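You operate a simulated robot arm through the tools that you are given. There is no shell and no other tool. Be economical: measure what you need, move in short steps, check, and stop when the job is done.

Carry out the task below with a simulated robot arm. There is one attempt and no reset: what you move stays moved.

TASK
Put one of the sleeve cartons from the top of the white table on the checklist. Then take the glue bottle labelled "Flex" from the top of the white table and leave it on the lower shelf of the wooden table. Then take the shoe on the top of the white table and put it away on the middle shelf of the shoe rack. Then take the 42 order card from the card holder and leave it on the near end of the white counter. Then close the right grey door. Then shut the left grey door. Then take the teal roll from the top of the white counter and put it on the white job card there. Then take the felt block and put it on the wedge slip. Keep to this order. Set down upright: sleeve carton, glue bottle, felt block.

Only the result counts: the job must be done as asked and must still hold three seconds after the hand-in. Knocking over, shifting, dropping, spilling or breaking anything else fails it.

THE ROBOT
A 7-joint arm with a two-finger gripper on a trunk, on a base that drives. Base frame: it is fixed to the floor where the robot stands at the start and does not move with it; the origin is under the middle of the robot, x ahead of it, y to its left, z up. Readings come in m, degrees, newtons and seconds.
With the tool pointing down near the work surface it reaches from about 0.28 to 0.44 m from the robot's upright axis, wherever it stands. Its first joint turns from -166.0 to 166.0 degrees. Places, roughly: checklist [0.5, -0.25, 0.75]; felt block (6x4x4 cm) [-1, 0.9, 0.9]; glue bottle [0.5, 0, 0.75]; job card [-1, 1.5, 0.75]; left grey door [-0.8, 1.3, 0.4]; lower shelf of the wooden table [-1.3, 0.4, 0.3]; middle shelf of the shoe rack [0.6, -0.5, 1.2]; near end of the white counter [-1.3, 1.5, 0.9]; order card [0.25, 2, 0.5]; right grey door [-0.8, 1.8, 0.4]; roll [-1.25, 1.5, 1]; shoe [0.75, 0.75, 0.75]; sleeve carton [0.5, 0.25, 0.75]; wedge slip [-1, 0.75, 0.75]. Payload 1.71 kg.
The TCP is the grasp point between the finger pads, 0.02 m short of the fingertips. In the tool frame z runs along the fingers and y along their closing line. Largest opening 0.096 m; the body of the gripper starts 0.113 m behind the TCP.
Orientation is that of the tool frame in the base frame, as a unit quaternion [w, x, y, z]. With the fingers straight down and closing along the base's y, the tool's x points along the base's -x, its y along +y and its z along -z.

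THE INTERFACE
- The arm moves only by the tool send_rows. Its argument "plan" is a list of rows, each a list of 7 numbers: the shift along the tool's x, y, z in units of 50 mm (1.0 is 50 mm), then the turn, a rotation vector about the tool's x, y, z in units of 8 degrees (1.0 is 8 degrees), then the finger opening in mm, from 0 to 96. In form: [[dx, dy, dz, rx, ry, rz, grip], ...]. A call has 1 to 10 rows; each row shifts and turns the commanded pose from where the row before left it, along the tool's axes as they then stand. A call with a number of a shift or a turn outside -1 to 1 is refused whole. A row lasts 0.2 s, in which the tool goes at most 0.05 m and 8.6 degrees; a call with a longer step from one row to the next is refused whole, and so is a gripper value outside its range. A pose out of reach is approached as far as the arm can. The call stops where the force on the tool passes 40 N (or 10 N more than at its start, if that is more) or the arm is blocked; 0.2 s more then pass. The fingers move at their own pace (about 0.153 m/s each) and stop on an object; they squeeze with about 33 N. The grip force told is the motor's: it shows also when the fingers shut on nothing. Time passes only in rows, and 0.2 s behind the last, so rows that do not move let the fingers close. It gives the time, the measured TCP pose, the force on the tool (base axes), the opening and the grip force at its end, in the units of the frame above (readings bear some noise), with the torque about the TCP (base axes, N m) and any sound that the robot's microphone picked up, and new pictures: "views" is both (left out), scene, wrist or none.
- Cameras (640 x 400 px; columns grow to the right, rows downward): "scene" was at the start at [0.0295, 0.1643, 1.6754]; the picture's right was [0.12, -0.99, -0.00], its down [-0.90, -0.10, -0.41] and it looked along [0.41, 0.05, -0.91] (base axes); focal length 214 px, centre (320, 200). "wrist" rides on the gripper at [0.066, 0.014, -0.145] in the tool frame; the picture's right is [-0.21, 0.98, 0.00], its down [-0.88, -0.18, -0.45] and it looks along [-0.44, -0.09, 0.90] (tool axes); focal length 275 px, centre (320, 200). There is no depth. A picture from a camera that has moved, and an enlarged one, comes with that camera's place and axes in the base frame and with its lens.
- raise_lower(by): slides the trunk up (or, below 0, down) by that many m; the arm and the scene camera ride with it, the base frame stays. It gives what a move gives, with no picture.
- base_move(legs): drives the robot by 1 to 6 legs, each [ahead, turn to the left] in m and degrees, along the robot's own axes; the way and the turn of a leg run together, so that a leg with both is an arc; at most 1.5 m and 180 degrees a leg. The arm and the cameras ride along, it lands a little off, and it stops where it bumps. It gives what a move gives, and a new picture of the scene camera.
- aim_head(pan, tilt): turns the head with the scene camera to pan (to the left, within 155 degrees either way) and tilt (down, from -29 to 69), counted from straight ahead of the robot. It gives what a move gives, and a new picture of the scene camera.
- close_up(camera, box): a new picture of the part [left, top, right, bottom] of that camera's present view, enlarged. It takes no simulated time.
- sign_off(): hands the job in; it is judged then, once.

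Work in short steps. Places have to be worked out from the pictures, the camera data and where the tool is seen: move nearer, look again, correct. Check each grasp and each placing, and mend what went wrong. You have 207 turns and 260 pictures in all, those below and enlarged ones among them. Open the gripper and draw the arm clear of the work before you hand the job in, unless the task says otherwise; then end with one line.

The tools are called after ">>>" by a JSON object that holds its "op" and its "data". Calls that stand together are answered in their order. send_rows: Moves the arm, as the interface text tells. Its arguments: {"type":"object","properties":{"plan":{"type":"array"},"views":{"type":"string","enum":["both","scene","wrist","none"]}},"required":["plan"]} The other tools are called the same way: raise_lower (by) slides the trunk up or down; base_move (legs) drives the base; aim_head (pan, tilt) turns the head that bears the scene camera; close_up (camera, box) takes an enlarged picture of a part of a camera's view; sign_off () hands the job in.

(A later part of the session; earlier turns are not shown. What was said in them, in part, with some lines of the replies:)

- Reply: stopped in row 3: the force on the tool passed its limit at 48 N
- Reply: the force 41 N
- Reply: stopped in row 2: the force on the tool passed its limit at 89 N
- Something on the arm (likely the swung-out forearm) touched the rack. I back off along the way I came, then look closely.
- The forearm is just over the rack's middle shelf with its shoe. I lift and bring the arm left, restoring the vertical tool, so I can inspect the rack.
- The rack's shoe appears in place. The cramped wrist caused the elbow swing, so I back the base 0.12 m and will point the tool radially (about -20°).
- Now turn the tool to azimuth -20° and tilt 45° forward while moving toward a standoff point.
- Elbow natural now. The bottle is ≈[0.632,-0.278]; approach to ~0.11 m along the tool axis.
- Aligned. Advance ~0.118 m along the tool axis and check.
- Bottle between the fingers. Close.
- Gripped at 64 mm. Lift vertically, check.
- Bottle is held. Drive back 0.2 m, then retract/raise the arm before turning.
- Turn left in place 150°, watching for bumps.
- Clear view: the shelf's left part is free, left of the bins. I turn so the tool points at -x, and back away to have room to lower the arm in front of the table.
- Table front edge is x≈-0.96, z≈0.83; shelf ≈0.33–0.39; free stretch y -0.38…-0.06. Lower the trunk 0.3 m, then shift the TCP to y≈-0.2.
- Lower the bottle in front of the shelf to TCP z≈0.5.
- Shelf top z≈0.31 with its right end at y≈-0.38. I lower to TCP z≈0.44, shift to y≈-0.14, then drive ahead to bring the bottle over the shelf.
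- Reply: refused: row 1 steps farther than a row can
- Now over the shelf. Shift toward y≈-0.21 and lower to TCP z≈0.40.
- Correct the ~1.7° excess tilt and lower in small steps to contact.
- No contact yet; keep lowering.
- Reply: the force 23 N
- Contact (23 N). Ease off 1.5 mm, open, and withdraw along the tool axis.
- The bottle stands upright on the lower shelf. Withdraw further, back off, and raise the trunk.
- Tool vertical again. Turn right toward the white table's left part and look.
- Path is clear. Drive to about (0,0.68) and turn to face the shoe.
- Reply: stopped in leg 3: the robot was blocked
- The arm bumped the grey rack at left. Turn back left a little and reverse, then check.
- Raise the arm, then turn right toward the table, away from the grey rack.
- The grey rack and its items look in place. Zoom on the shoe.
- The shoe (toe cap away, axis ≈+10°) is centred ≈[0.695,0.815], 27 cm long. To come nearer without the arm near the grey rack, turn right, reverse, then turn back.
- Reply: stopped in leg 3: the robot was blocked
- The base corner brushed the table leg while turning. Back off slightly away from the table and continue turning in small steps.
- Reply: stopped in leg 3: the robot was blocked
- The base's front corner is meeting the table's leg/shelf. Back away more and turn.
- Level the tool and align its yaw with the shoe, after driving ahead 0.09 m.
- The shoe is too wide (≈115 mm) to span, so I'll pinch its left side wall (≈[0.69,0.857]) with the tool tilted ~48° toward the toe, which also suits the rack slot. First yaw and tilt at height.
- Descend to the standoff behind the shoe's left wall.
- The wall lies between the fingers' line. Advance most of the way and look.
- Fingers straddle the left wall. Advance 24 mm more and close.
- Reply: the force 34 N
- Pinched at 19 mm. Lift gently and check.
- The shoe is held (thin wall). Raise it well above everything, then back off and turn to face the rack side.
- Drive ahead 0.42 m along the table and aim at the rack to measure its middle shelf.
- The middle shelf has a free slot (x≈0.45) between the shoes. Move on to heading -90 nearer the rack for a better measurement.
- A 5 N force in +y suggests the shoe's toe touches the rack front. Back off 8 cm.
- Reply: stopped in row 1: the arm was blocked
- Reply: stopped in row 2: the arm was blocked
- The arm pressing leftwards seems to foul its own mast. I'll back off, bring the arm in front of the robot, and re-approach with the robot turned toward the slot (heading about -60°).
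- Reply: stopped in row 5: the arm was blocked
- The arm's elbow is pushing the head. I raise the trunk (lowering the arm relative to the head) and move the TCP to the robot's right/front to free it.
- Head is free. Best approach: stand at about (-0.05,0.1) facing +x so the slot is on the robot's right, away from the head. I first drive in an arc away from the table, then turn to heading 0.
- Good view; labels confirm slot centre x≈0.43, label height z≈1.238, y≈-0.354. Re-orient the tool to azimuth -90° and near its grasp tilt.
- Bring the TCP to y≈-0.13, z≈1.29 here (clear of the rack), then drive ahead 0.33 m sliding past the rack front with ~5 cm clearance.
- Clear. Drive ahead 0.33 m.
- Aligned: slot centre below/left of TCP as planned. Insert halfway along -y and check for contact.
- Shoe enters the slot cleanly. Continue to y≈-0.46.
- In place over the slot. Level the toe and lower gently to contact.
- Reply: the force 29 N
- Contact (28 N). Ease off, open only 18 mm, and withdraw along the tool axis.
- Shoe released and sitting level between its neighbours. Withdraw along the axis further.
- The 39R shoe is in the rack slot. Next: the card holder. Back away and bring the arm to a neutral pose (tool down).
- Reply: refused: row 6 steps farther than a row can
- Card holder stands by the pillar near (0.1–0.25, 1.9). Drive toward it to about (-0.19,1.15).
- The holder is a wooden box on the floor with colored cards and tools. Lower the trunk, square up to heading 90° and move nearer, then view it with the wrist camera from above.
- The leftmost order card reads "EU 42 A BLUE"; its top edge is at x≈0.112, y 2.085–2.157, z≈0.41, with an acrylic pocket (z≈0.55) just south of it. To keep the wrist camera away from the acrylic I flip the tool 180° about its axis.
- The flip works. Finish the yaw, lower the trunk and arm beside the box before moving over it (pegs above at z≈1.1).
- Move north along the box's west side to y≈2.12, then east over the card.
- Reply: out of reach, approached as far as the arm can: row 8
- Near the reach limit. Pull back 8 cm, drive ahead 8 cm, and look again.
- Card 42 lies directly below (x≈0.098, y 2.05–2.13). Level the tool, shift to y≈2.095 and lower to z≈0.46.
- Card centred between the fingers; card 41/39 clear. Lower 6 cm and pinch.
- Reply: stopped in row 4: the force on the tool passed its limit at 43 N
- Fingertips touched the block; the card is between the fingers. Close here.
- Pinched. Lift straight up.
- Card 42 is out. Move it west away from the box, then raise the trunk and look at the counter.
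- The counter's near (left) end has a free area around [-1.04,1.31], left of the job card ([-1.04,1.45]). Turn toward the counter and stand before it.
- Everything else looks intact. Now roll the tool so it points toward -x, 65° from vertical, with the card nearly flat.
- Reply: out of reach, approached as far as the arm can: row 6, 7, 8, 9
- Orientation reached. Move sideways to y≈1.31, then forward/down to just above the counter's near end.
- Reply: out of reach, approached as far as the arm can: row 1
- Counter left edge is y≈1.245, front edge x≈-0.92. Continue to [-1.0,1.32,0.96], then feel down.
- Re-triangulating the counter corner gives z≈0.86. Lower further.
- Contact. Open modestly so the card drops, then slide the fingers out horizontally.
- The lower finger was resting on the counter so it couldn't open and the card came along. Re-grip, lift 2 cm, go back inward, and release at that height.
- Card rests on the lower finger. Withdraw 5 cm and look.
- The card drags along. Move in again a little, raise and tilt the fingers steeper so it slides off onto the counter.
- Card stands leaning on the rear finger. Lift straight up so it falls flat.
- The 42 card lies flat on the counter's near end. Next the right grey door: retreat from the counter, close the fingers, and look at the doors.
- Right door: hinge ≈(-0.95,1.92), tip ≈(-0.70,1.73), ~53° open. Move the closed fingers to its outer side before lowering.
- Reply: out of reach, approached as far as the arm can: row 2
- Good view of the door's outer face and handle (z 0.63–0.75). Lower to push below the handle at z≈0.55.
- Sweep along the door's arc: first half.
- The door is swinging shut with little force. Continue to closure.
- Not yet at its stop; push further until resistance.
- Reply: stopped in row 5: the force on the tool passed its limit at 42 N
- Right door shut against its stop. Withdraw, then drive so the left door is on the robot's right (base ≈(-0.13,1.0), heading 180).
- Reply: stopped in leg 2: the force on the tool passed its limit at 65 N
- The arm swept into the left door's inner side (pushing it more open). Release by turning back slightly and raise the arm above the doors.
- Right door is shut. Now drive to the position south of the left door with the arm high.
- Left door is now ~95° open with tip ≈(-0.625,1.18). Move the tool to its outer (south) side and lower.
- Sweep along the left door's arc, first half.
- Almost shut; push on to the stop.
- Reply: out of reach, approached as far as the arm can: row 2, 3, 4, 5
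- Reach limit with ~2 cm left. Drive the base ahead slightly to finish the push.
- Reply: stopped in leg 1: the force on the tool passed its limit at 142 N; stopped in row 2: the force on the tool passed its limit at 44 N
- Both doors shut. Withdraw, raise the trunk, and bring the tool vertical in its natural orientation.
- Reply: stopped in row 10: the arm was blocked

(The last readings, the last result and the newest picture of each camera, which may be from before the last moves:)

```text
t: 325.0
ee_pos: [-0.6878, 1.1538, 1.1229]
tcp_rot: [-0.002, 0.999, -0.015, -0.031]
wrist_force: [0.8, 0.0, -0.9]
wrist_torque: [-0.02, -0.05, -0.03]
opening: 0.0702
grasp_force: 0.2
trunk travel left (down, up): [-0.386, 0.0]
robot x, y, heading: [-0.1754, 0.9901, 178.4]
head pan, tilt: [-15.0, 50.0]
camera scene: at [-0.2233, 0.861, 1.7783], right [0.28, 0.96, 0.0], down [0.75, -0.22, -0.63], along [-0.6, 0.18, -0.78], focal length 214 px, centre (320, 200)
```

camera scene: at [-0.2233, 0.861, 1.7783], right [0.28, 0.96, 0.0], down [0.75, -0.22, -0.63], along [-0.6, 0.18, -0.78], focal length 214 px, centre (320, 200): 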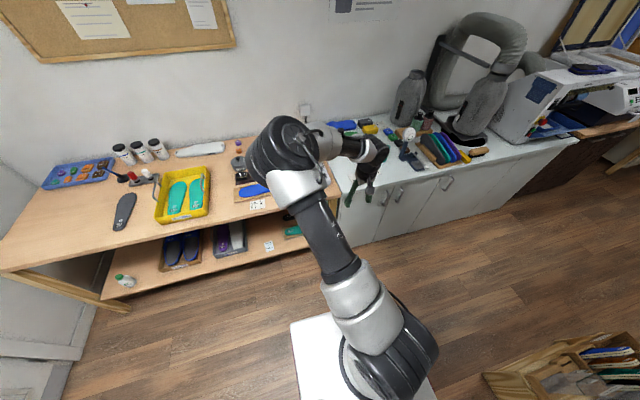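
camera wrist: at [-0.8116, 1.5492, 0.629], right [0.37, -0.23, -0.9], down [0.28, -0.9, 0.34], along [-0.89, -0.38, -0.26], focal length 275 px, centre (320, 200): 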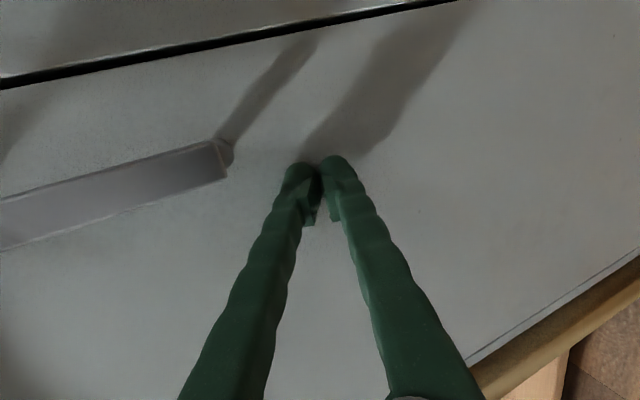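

Natural orientation restored. Raise a bit and drive to stand before the counter at about (-0.53,1.5).

>>> {"op": "send_rows", "data": {"plan": [[0, 0, -0.8, 0, 0, 0, 70], [0, 0, -0.8, 0, 0, 0, 70], [0, 0, -0.8, 0, 0, 0, 70]], "views": "none"}}

>>> {"op": "base_move", "data": {"legs": [[0, -53], [0.6, 0], [0, 54]]}}

>>> {"op": "aim_head", "data": {"pan": 0, "tilt": 55}}

>>> {"op": "send_rows", "data": {"plan": [[0, 0, 0, 0, 0, 0, 70]], "views": "wrist"}}

```text
t: 325.8
ee_pos: [-0.6761, 1.1552, 1.2427]
tcp_rot: [-0.001, 0.999, -0.013, -0.031]
wrist_force: [0.2, -0.2, -0.8]
wrist_torque: [0.0, 0.07, 0.01]
opening: 0.0701
grasp_force: 0.1
trunk travel left (down, up): [-0.386, 0.0]
robot x, y, heading: [-0.1782, 0.9903, 178.5]
head pan, tilt: [-15.0, 50.0]
```

```text
t: 335.1
ee_pos: [-1.0099, 1.6403, 1.2419]
tcp_rot: [-0.001, 0.999, -0.014, -0.032]
wrist_force: [0.0, -0.3, 0.3]
wrist_torque: [0.01, -0.03, 0.01]
opening: 0.07
grasp_force: 0.1
trunk travel left (down, up): [-0.386, 0.0]
robot x, y, heading: [-0.5086, 1.4811, 178.3]
head pan, tilt: [-15.0, 50.0]
camera scene: at [-0.5561, 1.3507, 1.7783], right [0.28, 0.96, 0.0], down [0.75, -0.22, -0.63], along [-0.6, 0.18, -0.78], focal length 214 px, centre (320, 200)
```

scene: 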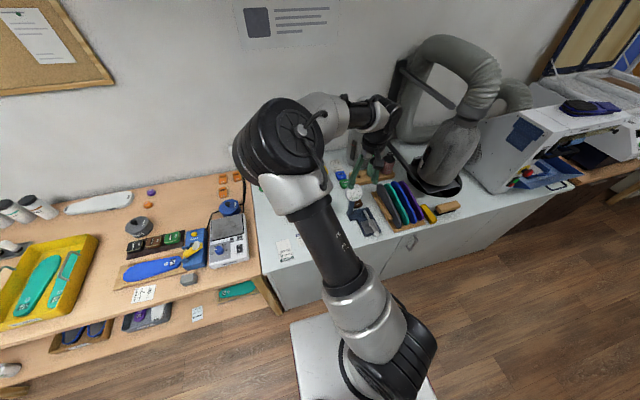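

```text
t: 335.9
ee_pos: [-0.9903, 1.6403, 1.2493]
tcp_rot: [0.001, 0.999, -0.014, -0.038]
wrist_force: [0.0, 0.6, 0.5]
wrist_torque: [-0.01, 0.02, -0.02]
opening: 0.0697
grasp_force: 0.0
trunk travel left (down, up): [-0.386, 0.0]
robot x, y, heading: [-0.5102, 1.4822, 178.4]
head pan, tilt: [0.0, 55.0]
camera scene: at [-0.5534, 1.3312, 1.7719], right [0.03, 1.0, 0.0], down [0.83, -0.02, -0.56], along [-0.56, 0.01, -0.83], focal length 214 px, centre (320, 200)
```

scene: 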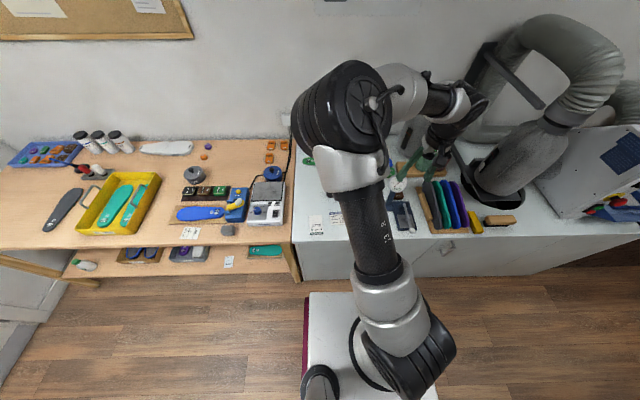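

```text
t: 336.3
ee_pos: [-0.9922, 1.6407, 1.25]
tcp_rot: [0.001, 0.999, -0.014, -0.039]
wrist_force: [0.0, 1.1, 0.3]
wrist_torque: [-0.03, 0.0, -0.01]
opening: 0.0701
grasp_force: 0.1
trunk travel left (down, up): [-0.386, 0.0]
robot x, y, heading: [-0.5098, 1.4823, 178.5]
head pan, tilt: [0.0, 55.0]
camera wrist: at [-0.9137, 1.6239, 1.3897], right [-0.23, -0.97, 0.02], down [-0.83, 0.21, 0.51], along [-0.5, 0.1, -0.86], focal length 275 px, centre (320, 200)
```

wrist: 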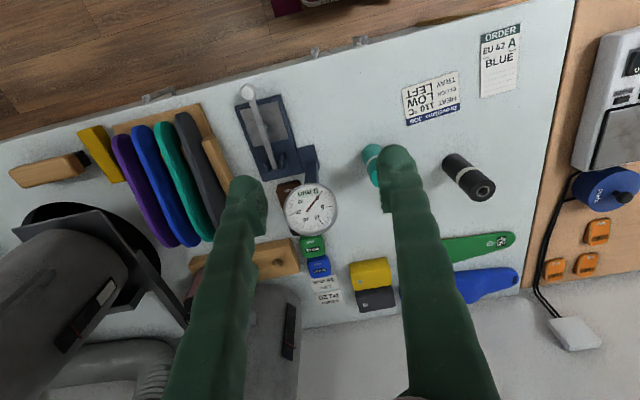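

Teal roll base ≈[-1.138,1.566], job card centre ≈[-1.06,1.436]. Level the tool and move above the roll at z≈1.07.

>>> {"op": "send_rows", "data": {"plan": [[0, 0.75, 0, 0, 0.56, 0, 70], [0, 0.73, 0, 0, 0, 0, 70], [-0.73, 0, 0.3, 0, 0, 0, 70], [-0.73, 0, 0.3, 0, 0, 0, 70], [-0.73, 0, 0.6, 0, 0, 0, 70], [-0.73, 0, 0.6, 0, 0, 0, 70], [0, 0, 0.9, 0, 0, 0, 70], [0, 0, 0.9, 0, 0, 0, 70], [0, 0, 0, 0, 0, 0, 70]]}}

```text
t: 338.3
ee_pos: [-1.1403, 1.5704, 1.0692]
tcp_rot: [0.0, 1.0, -0.015, 0.001]
wrist_force: [0.8, 0.2, -0.3]
wrist_torque: [0.02, 0.02, -0.02]
opening: 0.0699
grasp_force: 0.0
trunk travel left (down, up): [-0.386, 0.0]
robot x, y, heading: [-0.5096, 1.4814, 178.5]
head pan, tilt: [0.0, 55.0]
camera scene: at [-0.5532, 1.3305, 1.7719], right [0.03, 1.0, 0.0], down [0.83, -0.02, -0.56], along [-0.56, 0.01, -0.83], focal length 214 px, centre (320, 200)
camera wrist: at [-1.0739, 1.5539, 1.2146], right [-0.23, -0.97, 0.0], down [-0.87, 0.21, 0.44], along [-0.43, 0.1, -0.9], focal length 275 px, centre (320, 200)
```

scene: 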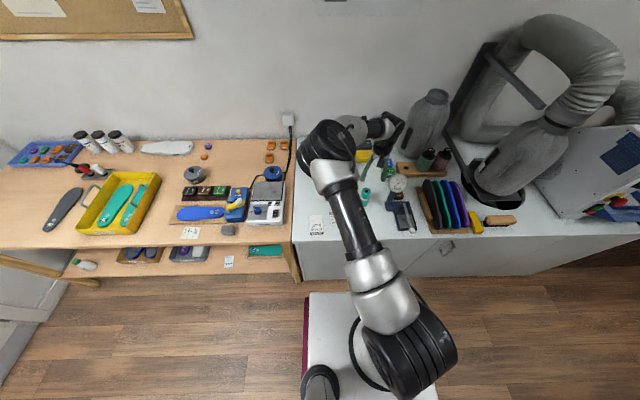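
wrist: 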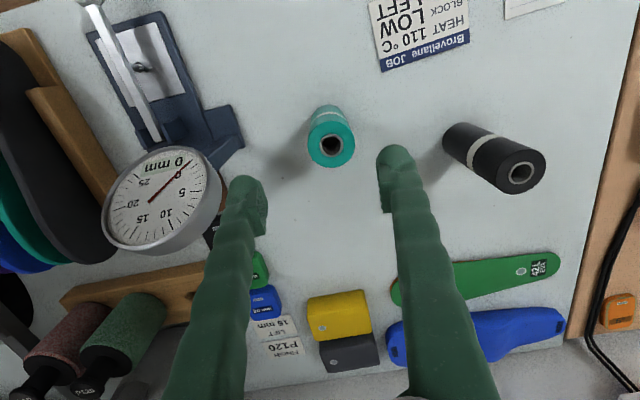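

Roll axis ≈[-1.143,1.559], ~45 mm wide. Centre and descend to z≈0.905.

>>> {"op": "send_rows", "data": {"plan": [[-0.06, 0.22, 0.5, 0, 0, 0, 70], [0, 0, 0.8, 0, 0, 0, 70], [0, 0, 0.8, 0, 0, 0, 70], [0, 0, 0.7, 0, 0, 0, 70], [0, 0, 0.45, 0, 0, 0, 70], [0, 0, 0, 0, 0, 0, 70]], "views": "wrist"}}

```text
t: 339.7
ee_pos: [-1.1436, 1.5601, 0.9062]
tcp_rot: [-0.001, 1.0, -0.014, 0.0]
wrist_force: [0.5, 0.1, 0.5]
wrist_torque: [-0.02, 0.02, -0.01]
opening: 0.0699
grasp_force: 0.0
trunk travel left (down, up): [-0.386, 0.0]
robot x, y, heading: [-0.5124, 1.4865, 178.5]
head pan, tilt: [0.0, 55.0]
camera wrist: at [-1.0772, 1.5439, 1.0521], right [-0.23, -0.97, 0.0], down [-0.87, 0.21, 0.44], along [-0.43, 0.11, -0.9], focal length 275 px, centre (320, 200)
```

wrist: 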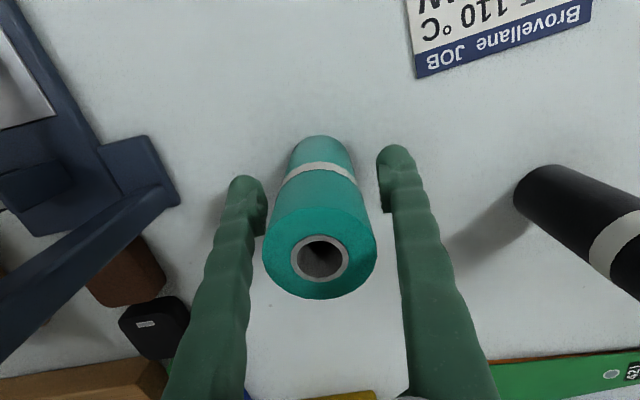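

Roll centred. Close and lift.

>>> {"op": "send_rows", "data": {"plan": [[0, 0, 0, 0, 0, 0, 0], [0, 0, 0, 0, 0, 0, 0], [0, 0, 0, 0, 0, 0, 0], [0, 0, -0.3, 0, 0, 0, 0], [0, 0, -0.6, 0, 0, 0, 0], [0, 0, -0.6, 0, 0, 0, 0], [0, 0, -0.6, 0, 0, 0, 0], [0, 0, 0, 0, 0, 0, 0]], "views": "wrist"}}

```text
t: 341.5
ee_pos: [-1.1442, 1.5595, 1.0131]
tcp_rot: [-0.001, 1.0, -0.014, 0.002]
wrist_force: [-0.1, -0.5, -0.2]
wrist_torque: [-0.02, -0.02, -0.01]
opening: 0.043
grasp_force: 32.9
trunk travel left (down, up): [-0.386, 0.0]
robot x, y, heading: [-0.5084, 1.4815, 178.6]
head pan, tilt: [0.0, 55.0]
camera wrist: at [-1.0774, 1.5431, 1.1596], right [-0.23, -0.97, 0.0], down [-0.87, 0.21, 0.44], along [-0.43, 0.11, -0.9], focal length 275 px, centre (320, 200)
```

wrist: 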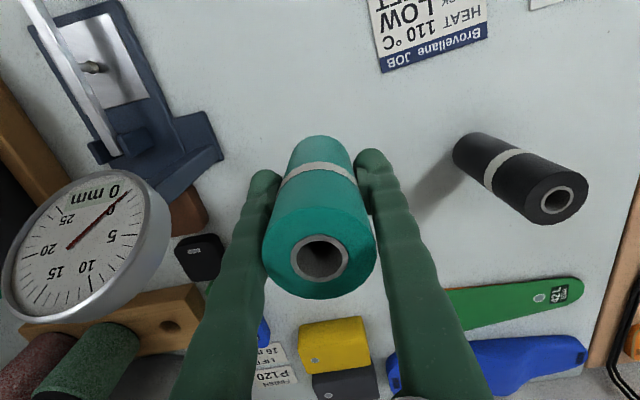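

Held (43 mm). Carry it over the job card at z≈1.01.

>>> {"op": "send_rows", "data": {"plan": [[0.42, 0.62, 0, 0, 0, 0, 0], [0.42, 0.62, 0, 0, 0, 0, 0], [0.42, 0.62, 0, 0, 0, 0, 0], [0.42, 0.62, 0, 0, 0, 0, 0], [0, 0, 0, 0, 0, 0, 0]]}}

```text
t: 342.7
ee_pos: [-1.0619, 1.4335, 1.0136]
tcp_rot: [-0.001, 1.0, -0.014, 0.001]
wrist_force: [0.6, 0.5, -1.6]
wrist_torque: [-0.05, 0.02, 0.0]
opening: 0.0431
grasp_force: 33.3
trunk travel left (down, up): [-0.386, 0.0]
robot x, y, heading: [-0.5092, 1.4823, 178.5]
head pan, tilt: [0.0, 55.0]
camera scene: at [-0.5551, 1.3313, 1.7718], right [0.03, 1.0, 0.0], down [0.83, -0.02, -0.56], along [-0.56, 0.01, -0.83], focal length 214 px, centre (320, 200)
camera wrist: at [-0.9962, 1.4169, 1.1586], right [-0.23, -0.97, 0.0], down [-0.87, 0.21, 0.44], along [-0.43, 0.11, -0.9], focal length 275 px, centre (320, 200)
```

scene: 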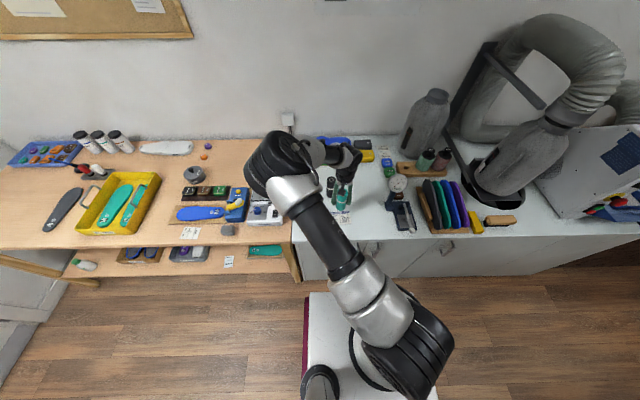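
wrist: 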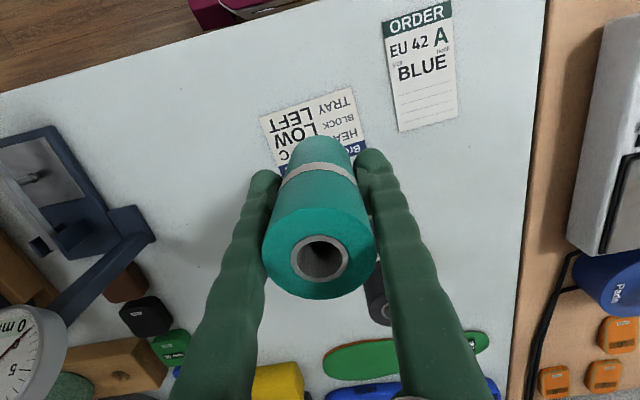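

Centred within 1 cm; fine-correct and lower to contact.

>>> {"op": "send_rows", "data": {"plan": [[0.12, -0.14, 0.5, 0, 0, 0, 0], [0, 0, 0.6, 0, 0, 0, 0], [0, 0, 0.6, 0, 0, 0, 0], [0, 0, 0.2, 0, 0, 0, 0], [0, 0, 0.1, 0, 0, 0, 0], [0, 0, 0, 0, 0, 0, 0]], "views": "wrist"}}

```text
t: 344.1
ee_pos: [-1.0565, 1.4396, 0.9113]
tcp_rot: [-0.001, 1.0, -0.014, 0.001]
wrist_force: [0.1, 0.2, -0.6]
wrist_torque: [-0.01, 0.03, 0.0]
opening: 0.0431
grasp_force: 32.7
trunk travel left (down, up): [-0.386, 0.0]
robot x, y, heading: [-0.5115, 1.4798, 178.6]
head pan, tilt: [0.0, 55.0]
camera wrist: at [-0.99, 1.4242, 1.0577], right [-0.23, -0.97, 0.0], down [-0.87, 0.21, 0.44], along [-0.43, 0.11, -0.9], focal length 275 px, centre (320, 200)
```

wrist: 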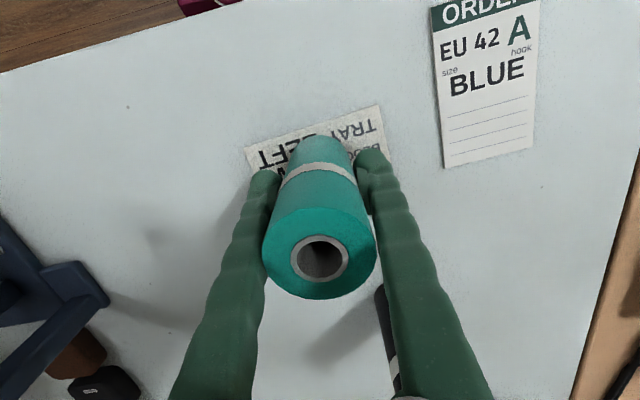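

>>> {"op": "send_rows", "data": {"plan": [[0, 0, 0.04, 0, 0, 0, 0], [0, 0, 0.04, 0, 0, 0, 0], [0, 0, 0, 0, 0, 0, 0]], "views": "none"}}

>>> {"op": "send_rows", "data": {"plan": [[0, 0, 0.04, 0, 0, 0, 0], [0, 0, 0, 0, 0, 0, 0]], "views": "none"}}

```text
t: 344.9
ee_pos: [-1.056, 1.4412, 0.9089]
tcp_rot: [-0.002, 1.0, -0.014, 0.001]
wrist_force: [-0.6, 0.3, 9.7]
wrist_torque: [-0.06, 0.0, -0.01]
opening: 0.0429
grasp_force: 33.3
trunk travel left (down, up): [-0.386, 0.0]
robot x, y, heading: [-0.508, 1.4844, 178.6]
head pan, tilt: [0.0, 55.0]
```

```text
t: 345.5
ee_pos: [-1.0566, 1.4401, 0.9076]
tcp_rot: [-0.001, 1.0, -0.014, -0.001]
wrist_force: [-1.8, -0.1, 29.6]
wrist_torque: [-0.08, -0.07, -0.01]
opening: 0.043
grasp_force: 32.7
trunk travel left (down, up): [-0.386, 0.0]
robot x, y, heading: [-0.511, 1.4798, 178.5]
head pan, tilt: [0.0, 55.0]
```

Contact. Ease, open to 66 mm and lift straight up.

>>> {"op": "send_rows", "data": {"plan": [[0, 0, -0.04, 0, 0, 0, 0], [0, 0, 0, 0, 0, 0, 66], [0, 0, 0, 0, 0, 0, 66], [0, 0, -0.3, 0, 0, 0, 66], [0, 0, -0.7, 0, 0, 0, 66], [0, 0, -0.9, 0, 0, 0, 66], [0, 0, -0.9, 0, 0, 0, 66], [0, 0, -0.9, 0, 0, 0, 66], [0, 0, -0.9, 0, 0, 0, 66], [0, 0, 0, 0, 0, 0, 66]]}}

>>> {"op": "close_up", "data": {"camera": "wrist", "box": [220, 60, 460, 210]}}

```text
t: 347.7
ee_pos: [-1.058, 1.4368, 1.137]
tcp_rot: [0.001, 1.0, -0.014, 0.002]
wrist_force: [-0.5, 0.5, 0.2]
wrist_torque: [0.02, -0.05, 0.01]
opening: 0.0659
grasp_force: 0.0
trunk travel left (down, up): [-0.386, 0.0]
robot x, y, heading: [-0.5107, 1.4825, 178.5]
head pan, tilt: [0.0, 55.0]
camera scene: at [-0.555, 1.3307, 1.7717], right [0.03, 1.0, 0.0], down [0.83, -0.02, -0.56], along [-0.56, 0.01, -0.83], focal length 214 px, centre (320, 200)
camera wrist: at [-0.9915, 1.4217, 1.2834], right [-0.23, -0.97, 0.0], down [-0.87, 0.21, 0.44], along [-0.43, 0.1, -0.9], focal length 275 px, centre (320, 200)
```

scene: 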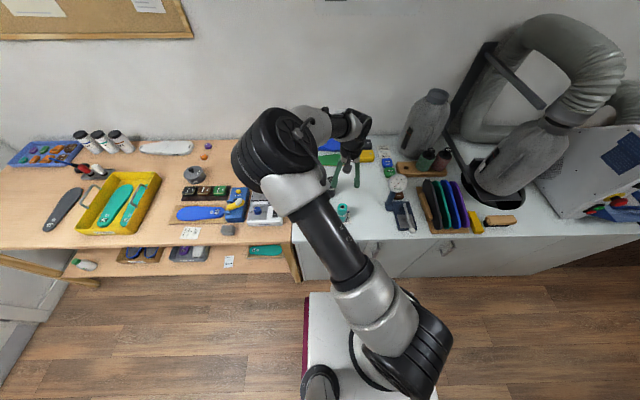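
wrist: 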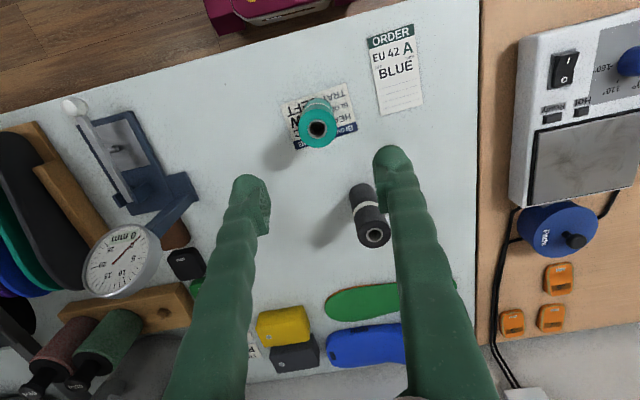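

```text
2.67 times, centred on (340, 135) of wrist
camera zoom: at [-0.9915, 1.4217, 1.2834], right [-0.23, -0.97, 0.0], down [-0.87, 0.21, 0.44], along [-0.43, 0.1, -0.9], focal length 734 px, centre (267, 373)
```

zoom: 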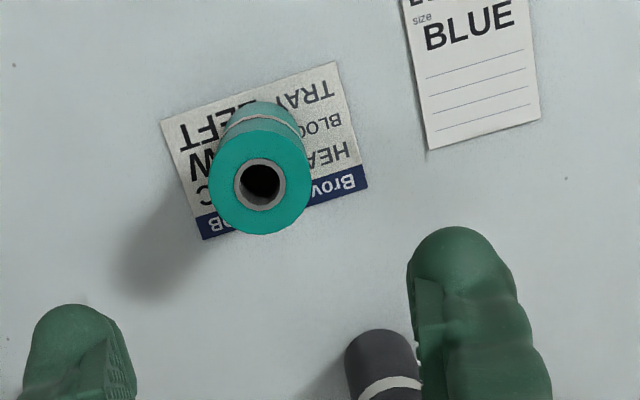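

The roll stands on the job card. Now drive over to the wooden table for the felt block (≈[-1.01,0.915]) and wedge slip (≈[-1.01,0.73]).

>>> {"op": "send_rows", "data": {"plan": [[0, 0, -0.8, 0, 0, 0, 66], [0.5, 0, -0.8, 0, 0, 0, 66], [0, 0, 0, 0, 0, 0, 66]], "views": "none"}}

>>> {"op": "base_move", "data": {"legs": [[-0.18, 0], [0, 90], [0.66, 0], [0, -89], [0.14, 0]]}}

>>> {"op": "send_rows", "data": {"plan": [[0, 0, 0, 0, 0, 0, 80], [0, 0, 0, 0, 0, 0, 80]]}}

```text
t: 348.5
ee_pos: [-1.0344, 1.4382, 1.2158]
tcp_rot: [0.0, 1.0, -0.014, 0.001]
wrist_force: [-0.7, -0.8, 0.8]
wrist_torque: [0.03, -0.04, 0.05]
opening: 0.0658
grasp_force: 0.1
trunk travel left (down, up): [-0.386, 0.0]
robot x, y, heading: [-0.5046, 1.4812, 178.4]
head pan, tilt: [0.0, 55.0]
```

```text
t: 363.4
ee_pos: [-0.982, 0.7564, 1.2303]
tcp_rot: [0.0, 1.0, 0.004, -0.013]
wrist_force: [1.7, -1.2, 2.1]
wrist_torque: [0.11, 0.17, 0.01]
opening: 0.0661
grasp_force: 0.1
trunk travel left (down, up): [-0.386, 0.0]
robot x, y, heading: [-0.4904, 0.8185, -179.1]
head pan, tilt: [0.0, 55.0]
camera scene: at [-0.4524, 0.6653, 1.772], right [-0.01, 1.0, 0.0], down [0.8, 0.01, -0.6], along [-0.6, -0.01, -0.8], focal length 214 px, centre (320, 200)
```

scene: 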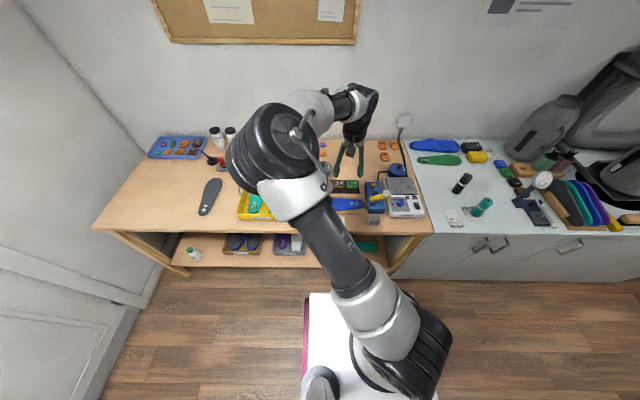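

```text
t: 364.1
ee_pos: [-1.0069, 0.7597, 1.2196]
tcp_rot: [0.003, 1.0, 0.003, -0.003]
wrist_force: [1.3, -0.3, 0.1]
wrist_torque: [0.0, 0.11, 0.01]
opening: 0.0802
grasp_force: 0.1
trunk travel left (down, up): [-0.386, 0.0]
robot x, y, heading: [-0.4941, 0.8225, -179.6]
head pan, tilt: [0.0, 55.0]
camera scene: at [-0.511, 0.6687, 1.7723], right [-0.01, 1.0, 0.0], down [0.82, 0.01, -0.57], along [-0.57, -0.01, -0.82], focal length 214 px, centre (320, 200)
camera wrist: at [-0.9384, 0.7453, 1.3662], right [-0.2, -0.98, 0.01], down [-0.88, 0.18, 0.45], along [-0.44, 0.08, -0.89], focal length 275 px, centre (320, 200)
```

scene: 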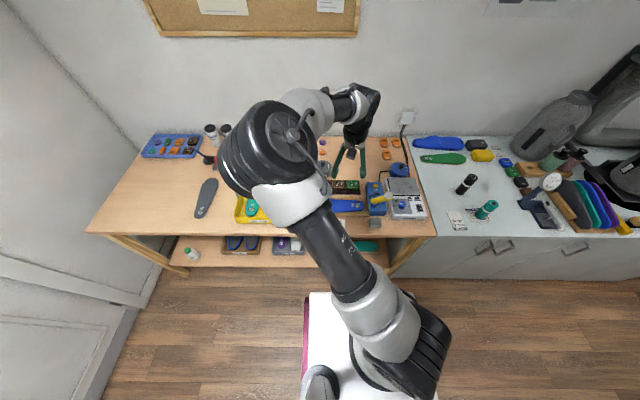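
wrist: 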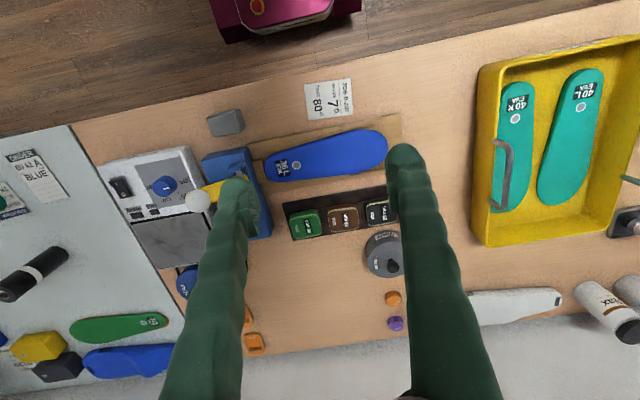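

>>> {"op": "close_up", "data": {"camera": "wrist", "box": [190, 60, 390, 185]}}

```text
3.20 times, centred on (290, 122) of wrist
camera zoom: at [-0.9384, 0.7453, 1.3662], right [-0.2, -0.98, 0.01], down [-0.88, 0.18, 0.45], along [-0.44, 0.08, -0.89], focal length 881 px, centre (416, 448)
```

zoom: 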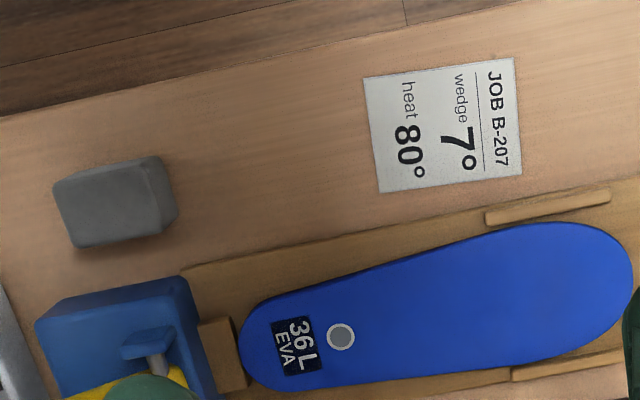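

Confirmed slip ("wedge 7°") at ≈[-0.997,0.737]; block top centre ≈[-0.995,0.913], long side along y. Move above the block.

>>> {"op": "send_rows", "data": {"plan": [[0.06, -0.76, 0.5, 0, 0, 0, 84], [0.06, -0.76, 0.5, 0, 0, 0, 84], [0.06, -0.77, 0.5, 0, 0, 0, 84], [0.06, -0.77, 0.5, 0, 0, 0, 84], [0, 0, 0.6, 0, 0, 0, 84], [0, 0, 0, 0, 0, 0, 84]], "views": "wrist"}}

>>> {"op": "close_up", "data": {"camera": "wrist", "box": [220, 60, 420, 185]}}

```text
t: 365.4
ee_pos: [-1.0109, 0.912, 1.0792]
tcp_rot: [0.002, 1.0, 0.004, 0.005]
wrist_force: [0.4, -0.7, 0.4]
wrist_torque: [0.01, 0.07, 0.0]
opening: 0.084
grasp_force: 0.1
trunk travel left (down, up): [-0.386, 0.0]
robot x, y, heading: [-0.4885, 0.8203, -179.3]
head pan, tilt: [0.0, 55.0]
camera wrist: at [-0.9447, 0.8983, 1.2262], right [-0.2, -0.98, 0.0], down [-0.88, 0.18, 0.44], along [-0.43, 0.09, -0.9], focal length 275 px, centre (320, 200)
```

wrist: 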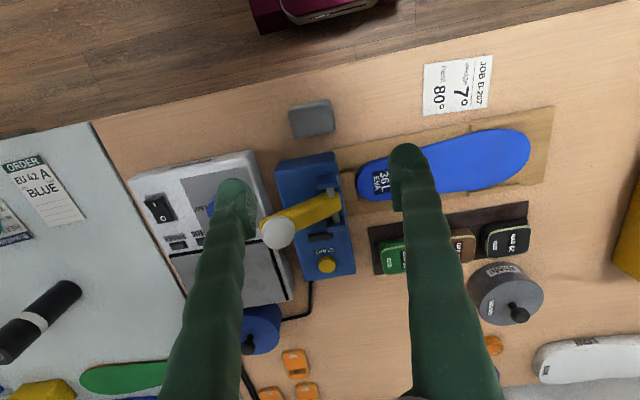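

```text
3.20 times, centred on (320, 122) of wrist
camera zoom: at [-0.9447, 0.8983, 1.2262], right [-0.2, -0.98, 0.0], down [-0.88, 0.18, 0.44], along [-0.43, 0.09, -0.9], focal length 881 px, centre (320, 448)
```

zoom: 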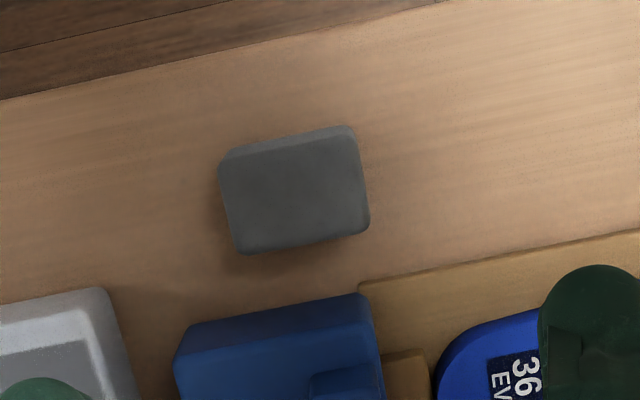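

Refined: block top z≈0.88, centre ≈[-1.002,0.920]. Descend straddling it to z≈0.875.

>>> {"op": "send_rows", "data": {"plan": [[0.2, -0.15, 0.5, 0, 0, 0, 84], [0, 0, 0.8, 0, 0, 0, 84], [0, 0, 0.8, 0, 0, 0, 84], [0, 0, 0.8, 0, 0, 0, 84], [0, 0, 0.7, 0, 0, 0, 84], [0, 0, 0.48, 0, 0, 0, 84], [0, 0, 0, 0, 0, 0, 84]], "views": "wrist"}}

```text
t: 367.1
ee_pos: [-0.9935, 0.9192, 0.8806]
tcp_rot: [0.0, 1.0, 0.003, 0.003]
wrist_force: [0.3, -0.7, 0.2]
wrist_torque: [-0.02, 0.03, -0.01]
opening: 0.084
grasp_force: 0.1
trunk travel left (down, up): [-0.386, 0.0]
robot x, y, heading: [-0.4901, 0.8188, -179.6]
head pan, tilt: [0.0, 55.0]
camera wrist: at [-0.9273, 0.9049, 1.0261], right [-0.2, -0.98, 0.0], down [-0.88, 0.18, 0.44], along [-0.43, 0.09, -0.9], focal length 275 px, centre (320, 200)
```

wrist: 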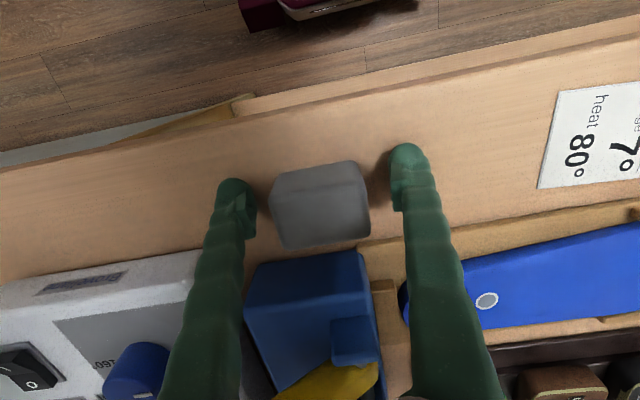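

>>> {"op": "send_rows", "data": {"plan": [[-0.13, 0, 0.12, 0, 0, 0, 84], [0, 0, 0.12, 0, 0, 0, 84], [0, 0, 0, 0, 0, 0, 84], [0, 0, 0, 0, 0, 0, 0], [0, 0, 0, 0, 0, 0, 0], [0, 0, 0, 0, 0, 0, 0]], "views": "wrist"}}

```text
t: 367.6
ee_pos: [-0.9887, 0.9203, 0.8812]
tcp_rot: [0.001, 1.0, 0.003, -0.003]
wrist_force: [0.1, 0.0, 0.0]
wrist_torque: [-0.05, -0.05, 0.02]
opening: 0.0841
grasp_force: 0.1
trunk travel left (down, up): [-0.386, 0.0]
robot x, y, heading: [-0.4888, 0.8202, -179.4]
head pan, tilt: [0.0, 55.0]
stopped in row 2: the force on the tool passed its limit at 49 N (the readings are from after the stop); the commanded pose is now the measured one
camera wrist: at [-0.9212, 0.9062, 1.0264], right [-0.2, -0.98, 0.0], down [-0.87, 0.18, 0.45], along [-0.44, 0.09, -0.89], focal length 275 px, centre (320, 200)
```

wrist: 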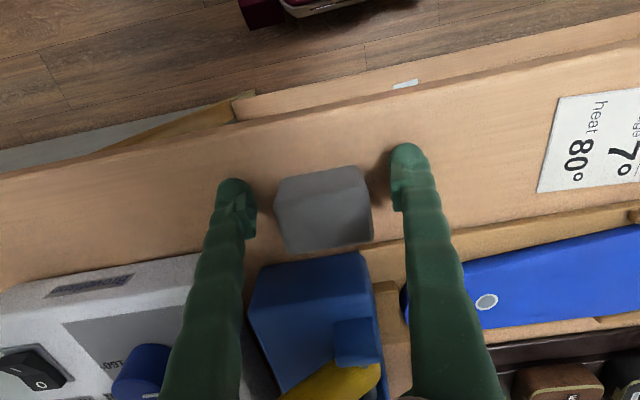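

Fingertips touched the table, so the height is right. Close now.

>>> {"op": "send_rows", "data": {"plan": [[0, 0, -0.04, 0, 0, 0, 0], [0, 0, 0, 0, 0, 0, 0], [0, 0, 0, 0, 0, 0, 0], [0, 0, 0, 0, 0, 0, 0]], "views": "none"}}

>>> {"op": "send_rows", "data": {"plan": [[0, 0, -0.3, 0, 0, 0, 0], [0, 0, -0.6, 0, 0, 0, 0], [0, 0, -0.6, 0, 0, 0, 0], [0, 0, -0.6, 0, 0, 0, 0], [0, 0, 0, 0, 0, 0, 0]], "views": "wrist"}}

```text
t: 368.6
ee_pos: [-0.9882, 0.918, 0.8828]
tcp_rot: [-0.001, 1.0, 0.004, -0.004]
wrist_force: [0.5, -0.1, -0.2]
wrist_torque: [0.02, -0.01, 0.0]
opening: 0.0535
grasp_force: 33.0
trunk travel left (down, up): [-0.386, 0.0]
robot x, y, heading: [-0.4908, 0.8198, -179.2]
head pan, tilt: [0.0, 55.0]
```

```text
t: 369.8
ee_pos: [-0.9878, 0.92, 0.9869]
tcp_rot: [0.001, 1.0, 0.003, -0.004]
wrist_force: [0.2, 0.7, -1.3]
wrist_torque: [-0.01, 0.0, -0.01]
opening: 0.0546
grasp_force: 33.6
trunk travel left (down, up): [-0.386, 0.0]
robot x, y, heading: [-0.4922, 0.8239, -179.2]
head pan, tilt: [0.0, 55.0]
camera wrist: at [-0.9191, 0.9055, 1.1327], right [-0.2, -0.98, 0.0], down [-0.87, 0.18, 0.45], along [-0.44, 0.09, -0.89], focal length 275 px, centre (320, 200)
```

wrist: 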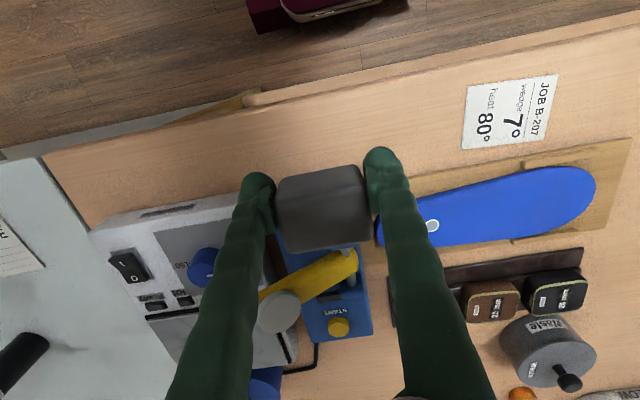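

Held. Carry it to the slip centre ≈[-0.999,0.734].

>>> {"op": "send_rows", "data": {"plan": [[-0.05, 0.74, 0, 0, 0, 0, 0], [-0.05, 0.74, 0, 0, 0, 0, 0], [-0.05, 0.74, 0, 0, 0, 0, 0], [-0.05, 0.75, 0, 0, 0, 0, 0], [0, 0.75, 0, 0, 0, 0, 0], [0, 0, 0, 0, 0, 0, 0]], "views": "wrist"}}

```text
t: 371.2
ee_pos: [-0.997, 0.734, 0.9861]
tcp_rot: [-0.001, 1.0, 0.003, -0.005]
wrist_force: [-0.2, 0.1, -0.5]
wrist_torque: [-0.01, -0.02, 0.0]
opening: 0.0545
grasp_force: 33.2
trunk travel left (down, up): [-0.386, 0.0]
robot x, y, heading: [-0.4904, 0.82, -179.2]
head pan, tilt: [0.0, 55.0]
camera wrist: at [-0.929, 0.7195, 1.1316], right [-0.2, -0.98, 0.0], down [-0.87, 0.18, 0.45], along [-0.44, 0.09, -0.89], focal length 275 px, centre (320, 200)
```

wrist: 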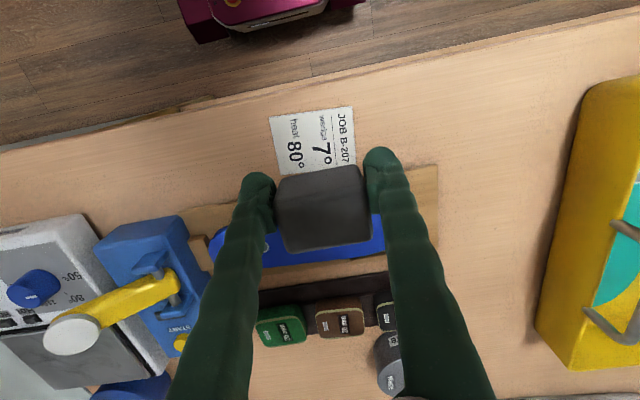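

Aligned with the slip. Lower to contact.

>>> {"op": "send_rows", "data": {"plan": [[0, -0.1, 0.6, 0, 0, 0, 0], [0, 0, 0.7, 0, 0, 0, 0], [0, 0, 0.5, 0, 0, 0, 0], [0, 0, 0.1, 0, 0, 0, 0], [0, 0, 0, 0, 0, 0, 0]], "views": "wrist"}}

>>> {"op": "send_rows", "data": {"plan": [[0, 0, 0.05, 0, 0, 0, 0], [0, 0, 0.04, 0, 0, 0, 0], [0, 0, 0, 0, 0, 0, 0]], "views": "none"}}

```text
t: 372.4
ee_pos: [-0.9965, 0.7375, 0.893]
tcp_rot: [-0.001, 1.0, 0.003, -0.004]
wrist_force: [-0.5, -0.2, -0.3]
wrist_torque: [-0.01, -0.04, 0.05]
opening: 0.0547
grasp_force: 32.5
trunk travel left (down, up): [-0.386, 0.0]
robot x, y, heading: [-0.4918, 0.8218, -179.3]
head pan, tilt: [0.0, 55.0]
camera wrist: at [-0.9286, 0.7239, 1.0383], right [-0.2, -0.98, 0.0], down [-0.87, 0.18, 0.45], along [-0.44, 0.09, -0.89], focal length 275 px, centre (320, 200)
```

wrist: 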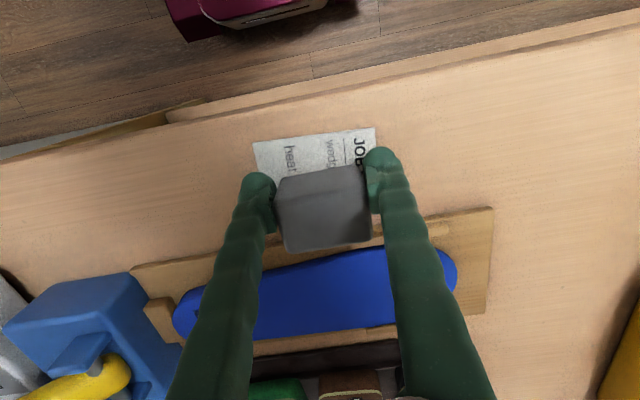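

```text
t: 373.2
ee_pos: [-0.9947, 0.7378, 0.8886]
tcp_rot: [-0.001, 1.0, 0.003, -0.004]
wrist_force: [0.7, -0.2, -0.4]
wrist_torque: [0.0, -0.04, 0.0]
opening: 0.0547
grasp_force: 32.6
trunk travel left (down, up): [-0.386, 0.0]
robot x, y, heading: [-0.4907, 0.8172, -179.7]
head pan, tilt: [0.0, 55.0]
```

>>> {"op": "send_rows", "data": {"plan": [[-0.08, 0, 0.05, 0, 0, 0, 0], [0, 0, 0.05, 0, 0, 0, 0], [0, 0, 0, 0, 0, 0, 0]], "views": "none"}}

>>> {"op": "send_rows", "data": {"plan": [[0, 0, 0.04, 0, 0, 0, 0], [0, 0, 0, 0, 0, 0, 0]], "views": "none"}}

```text
t: 374.0
ee_pos: [-1.0011, 0.7384, 0.8824]
tcp_rot: [-0.001, 1.0, 0.003, -0.004]
wrist_force: [0.1, 0.6, -0.3]
wrist_torque: [0.0, 0.01, -0.01]
opening: 0.0544
grasp_force: 32.8
trunk travel left (down, up): [-0.386, 0.0]
robot x, y, heading: [-0.4928, 0.8173, -179.4]
head pan, tilt: [0.0, 55.0]
```

```text
t: 374.6
ee_pos: [-1.001, 0.7386, 0.8824]
tcp_rot: [-0.001, 1.0, 0.004, -0.006]
wrist_force: [0.2, 0.0, 5.4]
wrist_torque: [0.03, 0.05, -0.04]
opening: 0.0545
grasp_force: 32.9
trunk travel left (down, up): [-0.386, 0.0]
robot x, y, heading: [-0.492, 0.82, -179.3]
head pan, tilt: [0.0, 55.0]
```

Light contact (5 N). Release and lift straight up.

>>> {"op": "send_rows", "data": {"plan": [[0, 0, 0, 0, 0, 0, 84], [0, 0, 0, 0, 0, 0, 84], [0, 0, -0.3, 0, 0, 0, 84], [0, 0, -0.7, 0, 0, 0, 84], [0, 0, -0.9, 0, 0, 0, 84], [0, 0, -0.9, 0, 0, 0, 84], [0, 0, -0.9, 0, 0, 0, 84], [0, 0, -0.9, 0, 0, 0, 84], [0, 0, 0, 0, 0, 0, 84]], "views": "wrist"}}

>>> {"op": "close_up", "data": {"camera": "wrist", "box": [220, 60, 420, 185]}}

```text
t: 376.6
ee_pos: [-0.9972, 0.7398, 1.1112]
tcp_rot: [-0.001, 1.0, 0.004, -0.004]
wrist_force: [0.5, -0.5, -0.2]
wrist_torque: [0.03, -0.02, -0.02]
opening: 0.0841
grasp_force: 0.1
trunk travel left (down, up): [-0.386, 0.0]
robot x, y, heading: [-0.4925, 0.8222, -179.5]
head pan, tilt: [0.0, 55.0]
camera wrist: at [-0.9297, 0.7254, 1.2566], right [-0.2, -0.98, 0.0], down [-0.87, 0.18, 0.45], along [-0.44, 0.09, -0.89], focal length 275 px, centre (320, 200)
```

wrist: 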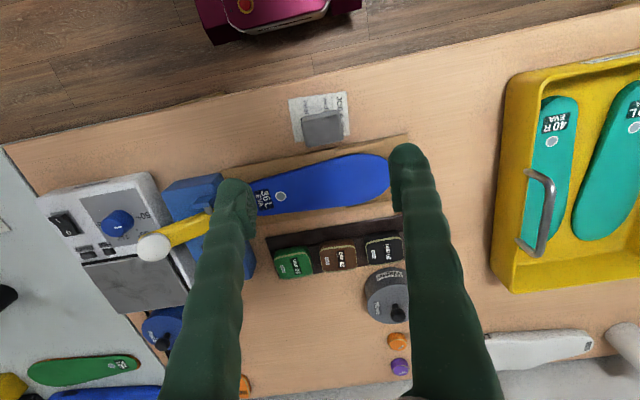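

```text
3.20 times, centred on (320, 122) of wrist
camera zoom: at [-0.9297, 0.7254, 1.2566], right [-0.2, -0.98, 0.0], down [-0.87, 0.18, 0.45], along [-0.44, 0.09, -0.89], focal length 881 px, centre (320, 448)
```

zoom: 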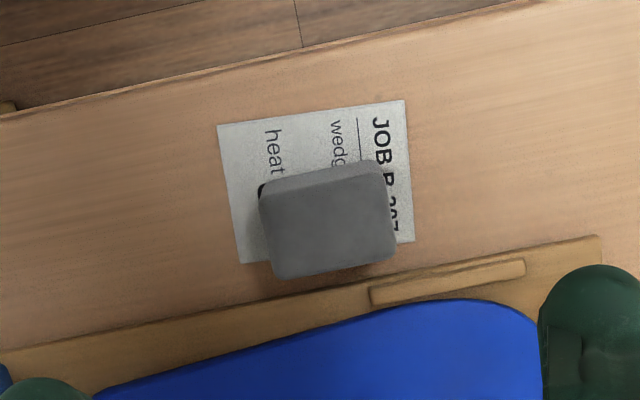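

The block is on the slip but ~1 cm toward the far side. I re-grip it without pictures, shift it 11 mm toward +x, and set it down again.

>>> {"op": "send_rows", "data": {"plan": [[-0.08, 0.02, 0.8, 0, 0, 0, 84], [0, 0, 0.9, 0, 0, 0, 84], [0, 0, 0.9, 0, 0, 0, 84], [0, 0, 0.9, 0, 0, 0, 84], [0, 0, 0.7, 0, 0, 0, 84], [0, 0, 0.32, 0, 0, 0, 84], [0, 0, 0, 0, 0, 0, 84], [0, 0, 0, 0, 0, 0, 0], [0, 0, 0, 0, 0, 0, 0], [0, 0, 0, 0, 0, 0, 0]], "views": "none"}}

```text
t: 378.8
ee_pos: [-1.0071, 0.7378, 0.8864]
tcp_rot: [-0.001, 1.0, 0.003, -0.004]
wrist_force: [-0.3, 0.6, 0.8]
wrist_torque: [0.01, -0.02, 0.0]
opening: 0.0519
grasp_force: 32.8
trunk travel left (down, up): [-0.386, 0.0]
robot x, y, heading: [-0.4928, 0.8197, -179.4]
head pan, tilt: [0.0, 55.0]
```

>>> {"op": "send_rows", "data": {"plan": [[0, 0, -0.16, 0, 0, 0, 0], [0.24, 0, 0, 0, 0, 0, 0], [0, 0, 0.12, 0, 0, 0, 0], [0, 0, 0, 0, 0, 0, 0]], "views": "none"}}

>>> {"op": "send_rows", "data": {"plan": [[0, 0, 0.04, 0, 0, 0, 0], [0, 0, 0.02, 0, 0, 0, 0], [0, 0, 0, 0, 0, 0, 0]], "views": "none"}}

```text
t: 379.8
ee_pos: [-0.9943, 0.737, 0.8883]
tcp_rot: [0.0, 1.0, 0.004, -0.004]
wrist_force: [-0.2, 0.3, 0.4]
wrist_torque: [0.05, 0.02, 0.04]
opening: 0.0517
grasp_force: 33.2
trunk travel left (down, up): [-0.386, 0.0]
robot x, y, heading: [-0.4921, 0.8185, -179.5]
head pan, tilt: [0.0, 55.0]
```

```text
t: 380.6
ee_pos: [-0.9954, 0.7372, 0.8843]
tcp_rot: [-0.001, 1.0, 0.004, -0.004]
wrist_force: [-0.2, -0.9, 4.5]
wrist_torque: [-0.01, 0.03, -0.02]
opening: 0.0519
grasp_force: 33.1
trunk travel left (down, up): [-0.386, 0.0]
robot x, y, heading: [-0.4923, 0.8206, -179.4]
head pan, tilt: [0.0, 55.0]
```

Contact again. Release, lift, and check with one picture.

>>> {"op": "send_rows", "data": {"plan": [[0, 0, 0, 0, 0, 0, 84], [0, 0, 0, 0, 0, 0, 84], [0, 0, -0.3, 0, 0, 0, 84], [0, 0, -0.7, 0, 0, 0, 84], [0, 0, -0.9, 0, 0, 0, 84], [0, 0, -0.9, 0, 0, 0, 84], [0, 0, -0.9, 0, 0, 0, 84], [0, 0, -0.9, 0, 0, 0, 84], [0, 0, 0, 0, 0, 0, 84]], "views": "none"}}

>>> {"op": "close_up", "data": {"camera": "wrist", "box": [220, 60, 420, 185]}}

```text
t: 382.6
ee_pos: [-0.9923, 0.738, 1.1125]
tcp_rot: [0.001, 1.0, 0.003, -0.005]
wrist_force: [0.4, 0.0, -0.1]
wrist_torque: [0.02, 0.0, 0.0]
opening: 0.084
grasp_force: 0.1
trunk travel left (down, up): [-0.386, 0.0]
robot x, y, heading: [-0.4939, 0.8188, -179.6]
head pan, tilt: [0.0, 55.0]
```

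```text
3.20 times, centred on (320, 122) of wrist
camera zoom: at [-0.9239, 0.7245, 1.2588], right [-0.2, -0.98, 0.0], down [-0.87, 0.18, 0.45], along [-0.44, 0.09, -0.89], focal length 881 px, centre (320, 448)
```

zoom: 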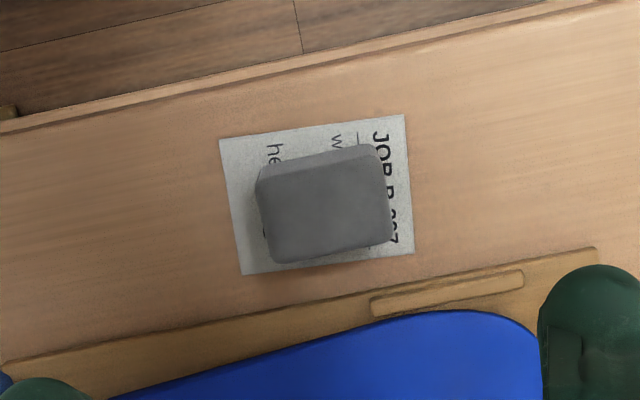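

The block sits centred on the slip. Draw the arm clear and back off.

>>> {"op": "send_rows", "data": {"plan": [[0, 0, -0.9, 0, 0, 0, 84], [0, 0, -0.9, 0, 0, 0, 84], [0, 0, 0, 0, 0, 0, 84]], "views": "none"}}

>>> {"op": "base_move", "data": {"legs": [[-0.2, 0]]}}

```text
t: 383.4
ee_pos: [-0.9886, 0.7391, 1.2028]
tcp_rot: [0.001, 1.0, 0.004, -0.004]
wrist_force: [-0.8, -0.7, 0.6]
wrist_torque: [0.03, -0.01, 0.0]
opening: 0.084
grasp_force: 0.0
trunk travel left (down, up): [-0.386, 0.0]
robot x, y, heading: [-0.4938, 0.8208, -179.5]
head pan, tilt: [0.0, 55.0]
```

```text
t: 385.1
ee_pos: [-0.7954, 0.7424, 1.2003]
tcp_rot: [-0.001, 1.0, 0.003, -0.003]
wrist_force: [1.0, 0.7, -0.3]
wrist_torque: [-0.07, 0.09, 0.02]
opening: 0.0838
grasp_force: 0.0
trunk travel left (down, up): [-0.386, 0.0]
robot x, y, heading: [-0.2896, 0.8217, -179.4]
head pan, tilt: [0.0, 55.0]
camera scene: at [-0.3208, 0.6693, 1.772], right [-0.01, 1.0, 0.0], down [0.83, 0.01, -0.56], along [-0.56, -0.01, -0.83], focal length 214 px, centre (320, 200)
```

scene: 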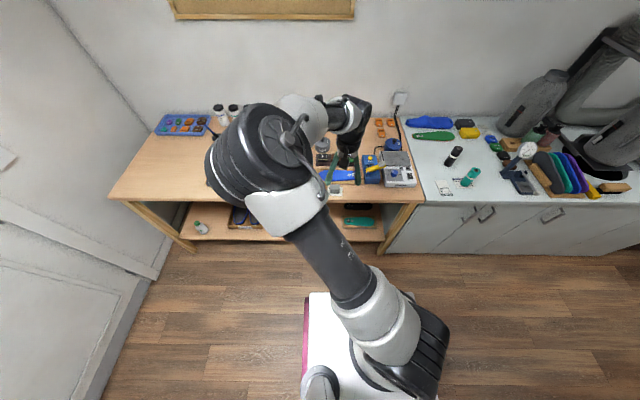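

The last picture shows the Flex bottle on the lower shelf, both doors shut, and the card and roll on the counter. The block was last seen centred on its slip, and the arm is clear with the gripper open, so I hand in.

>>> {"op": "sign_off", "data": {}}

```text
The job is handed in.
```

I did all eight steps in the order given and handed the job in; my checks showed each item where it was asked for, but along the way the robot bumped the shoe rack, the white table's leg or shelf, and the open left grey door, with no visible shift.
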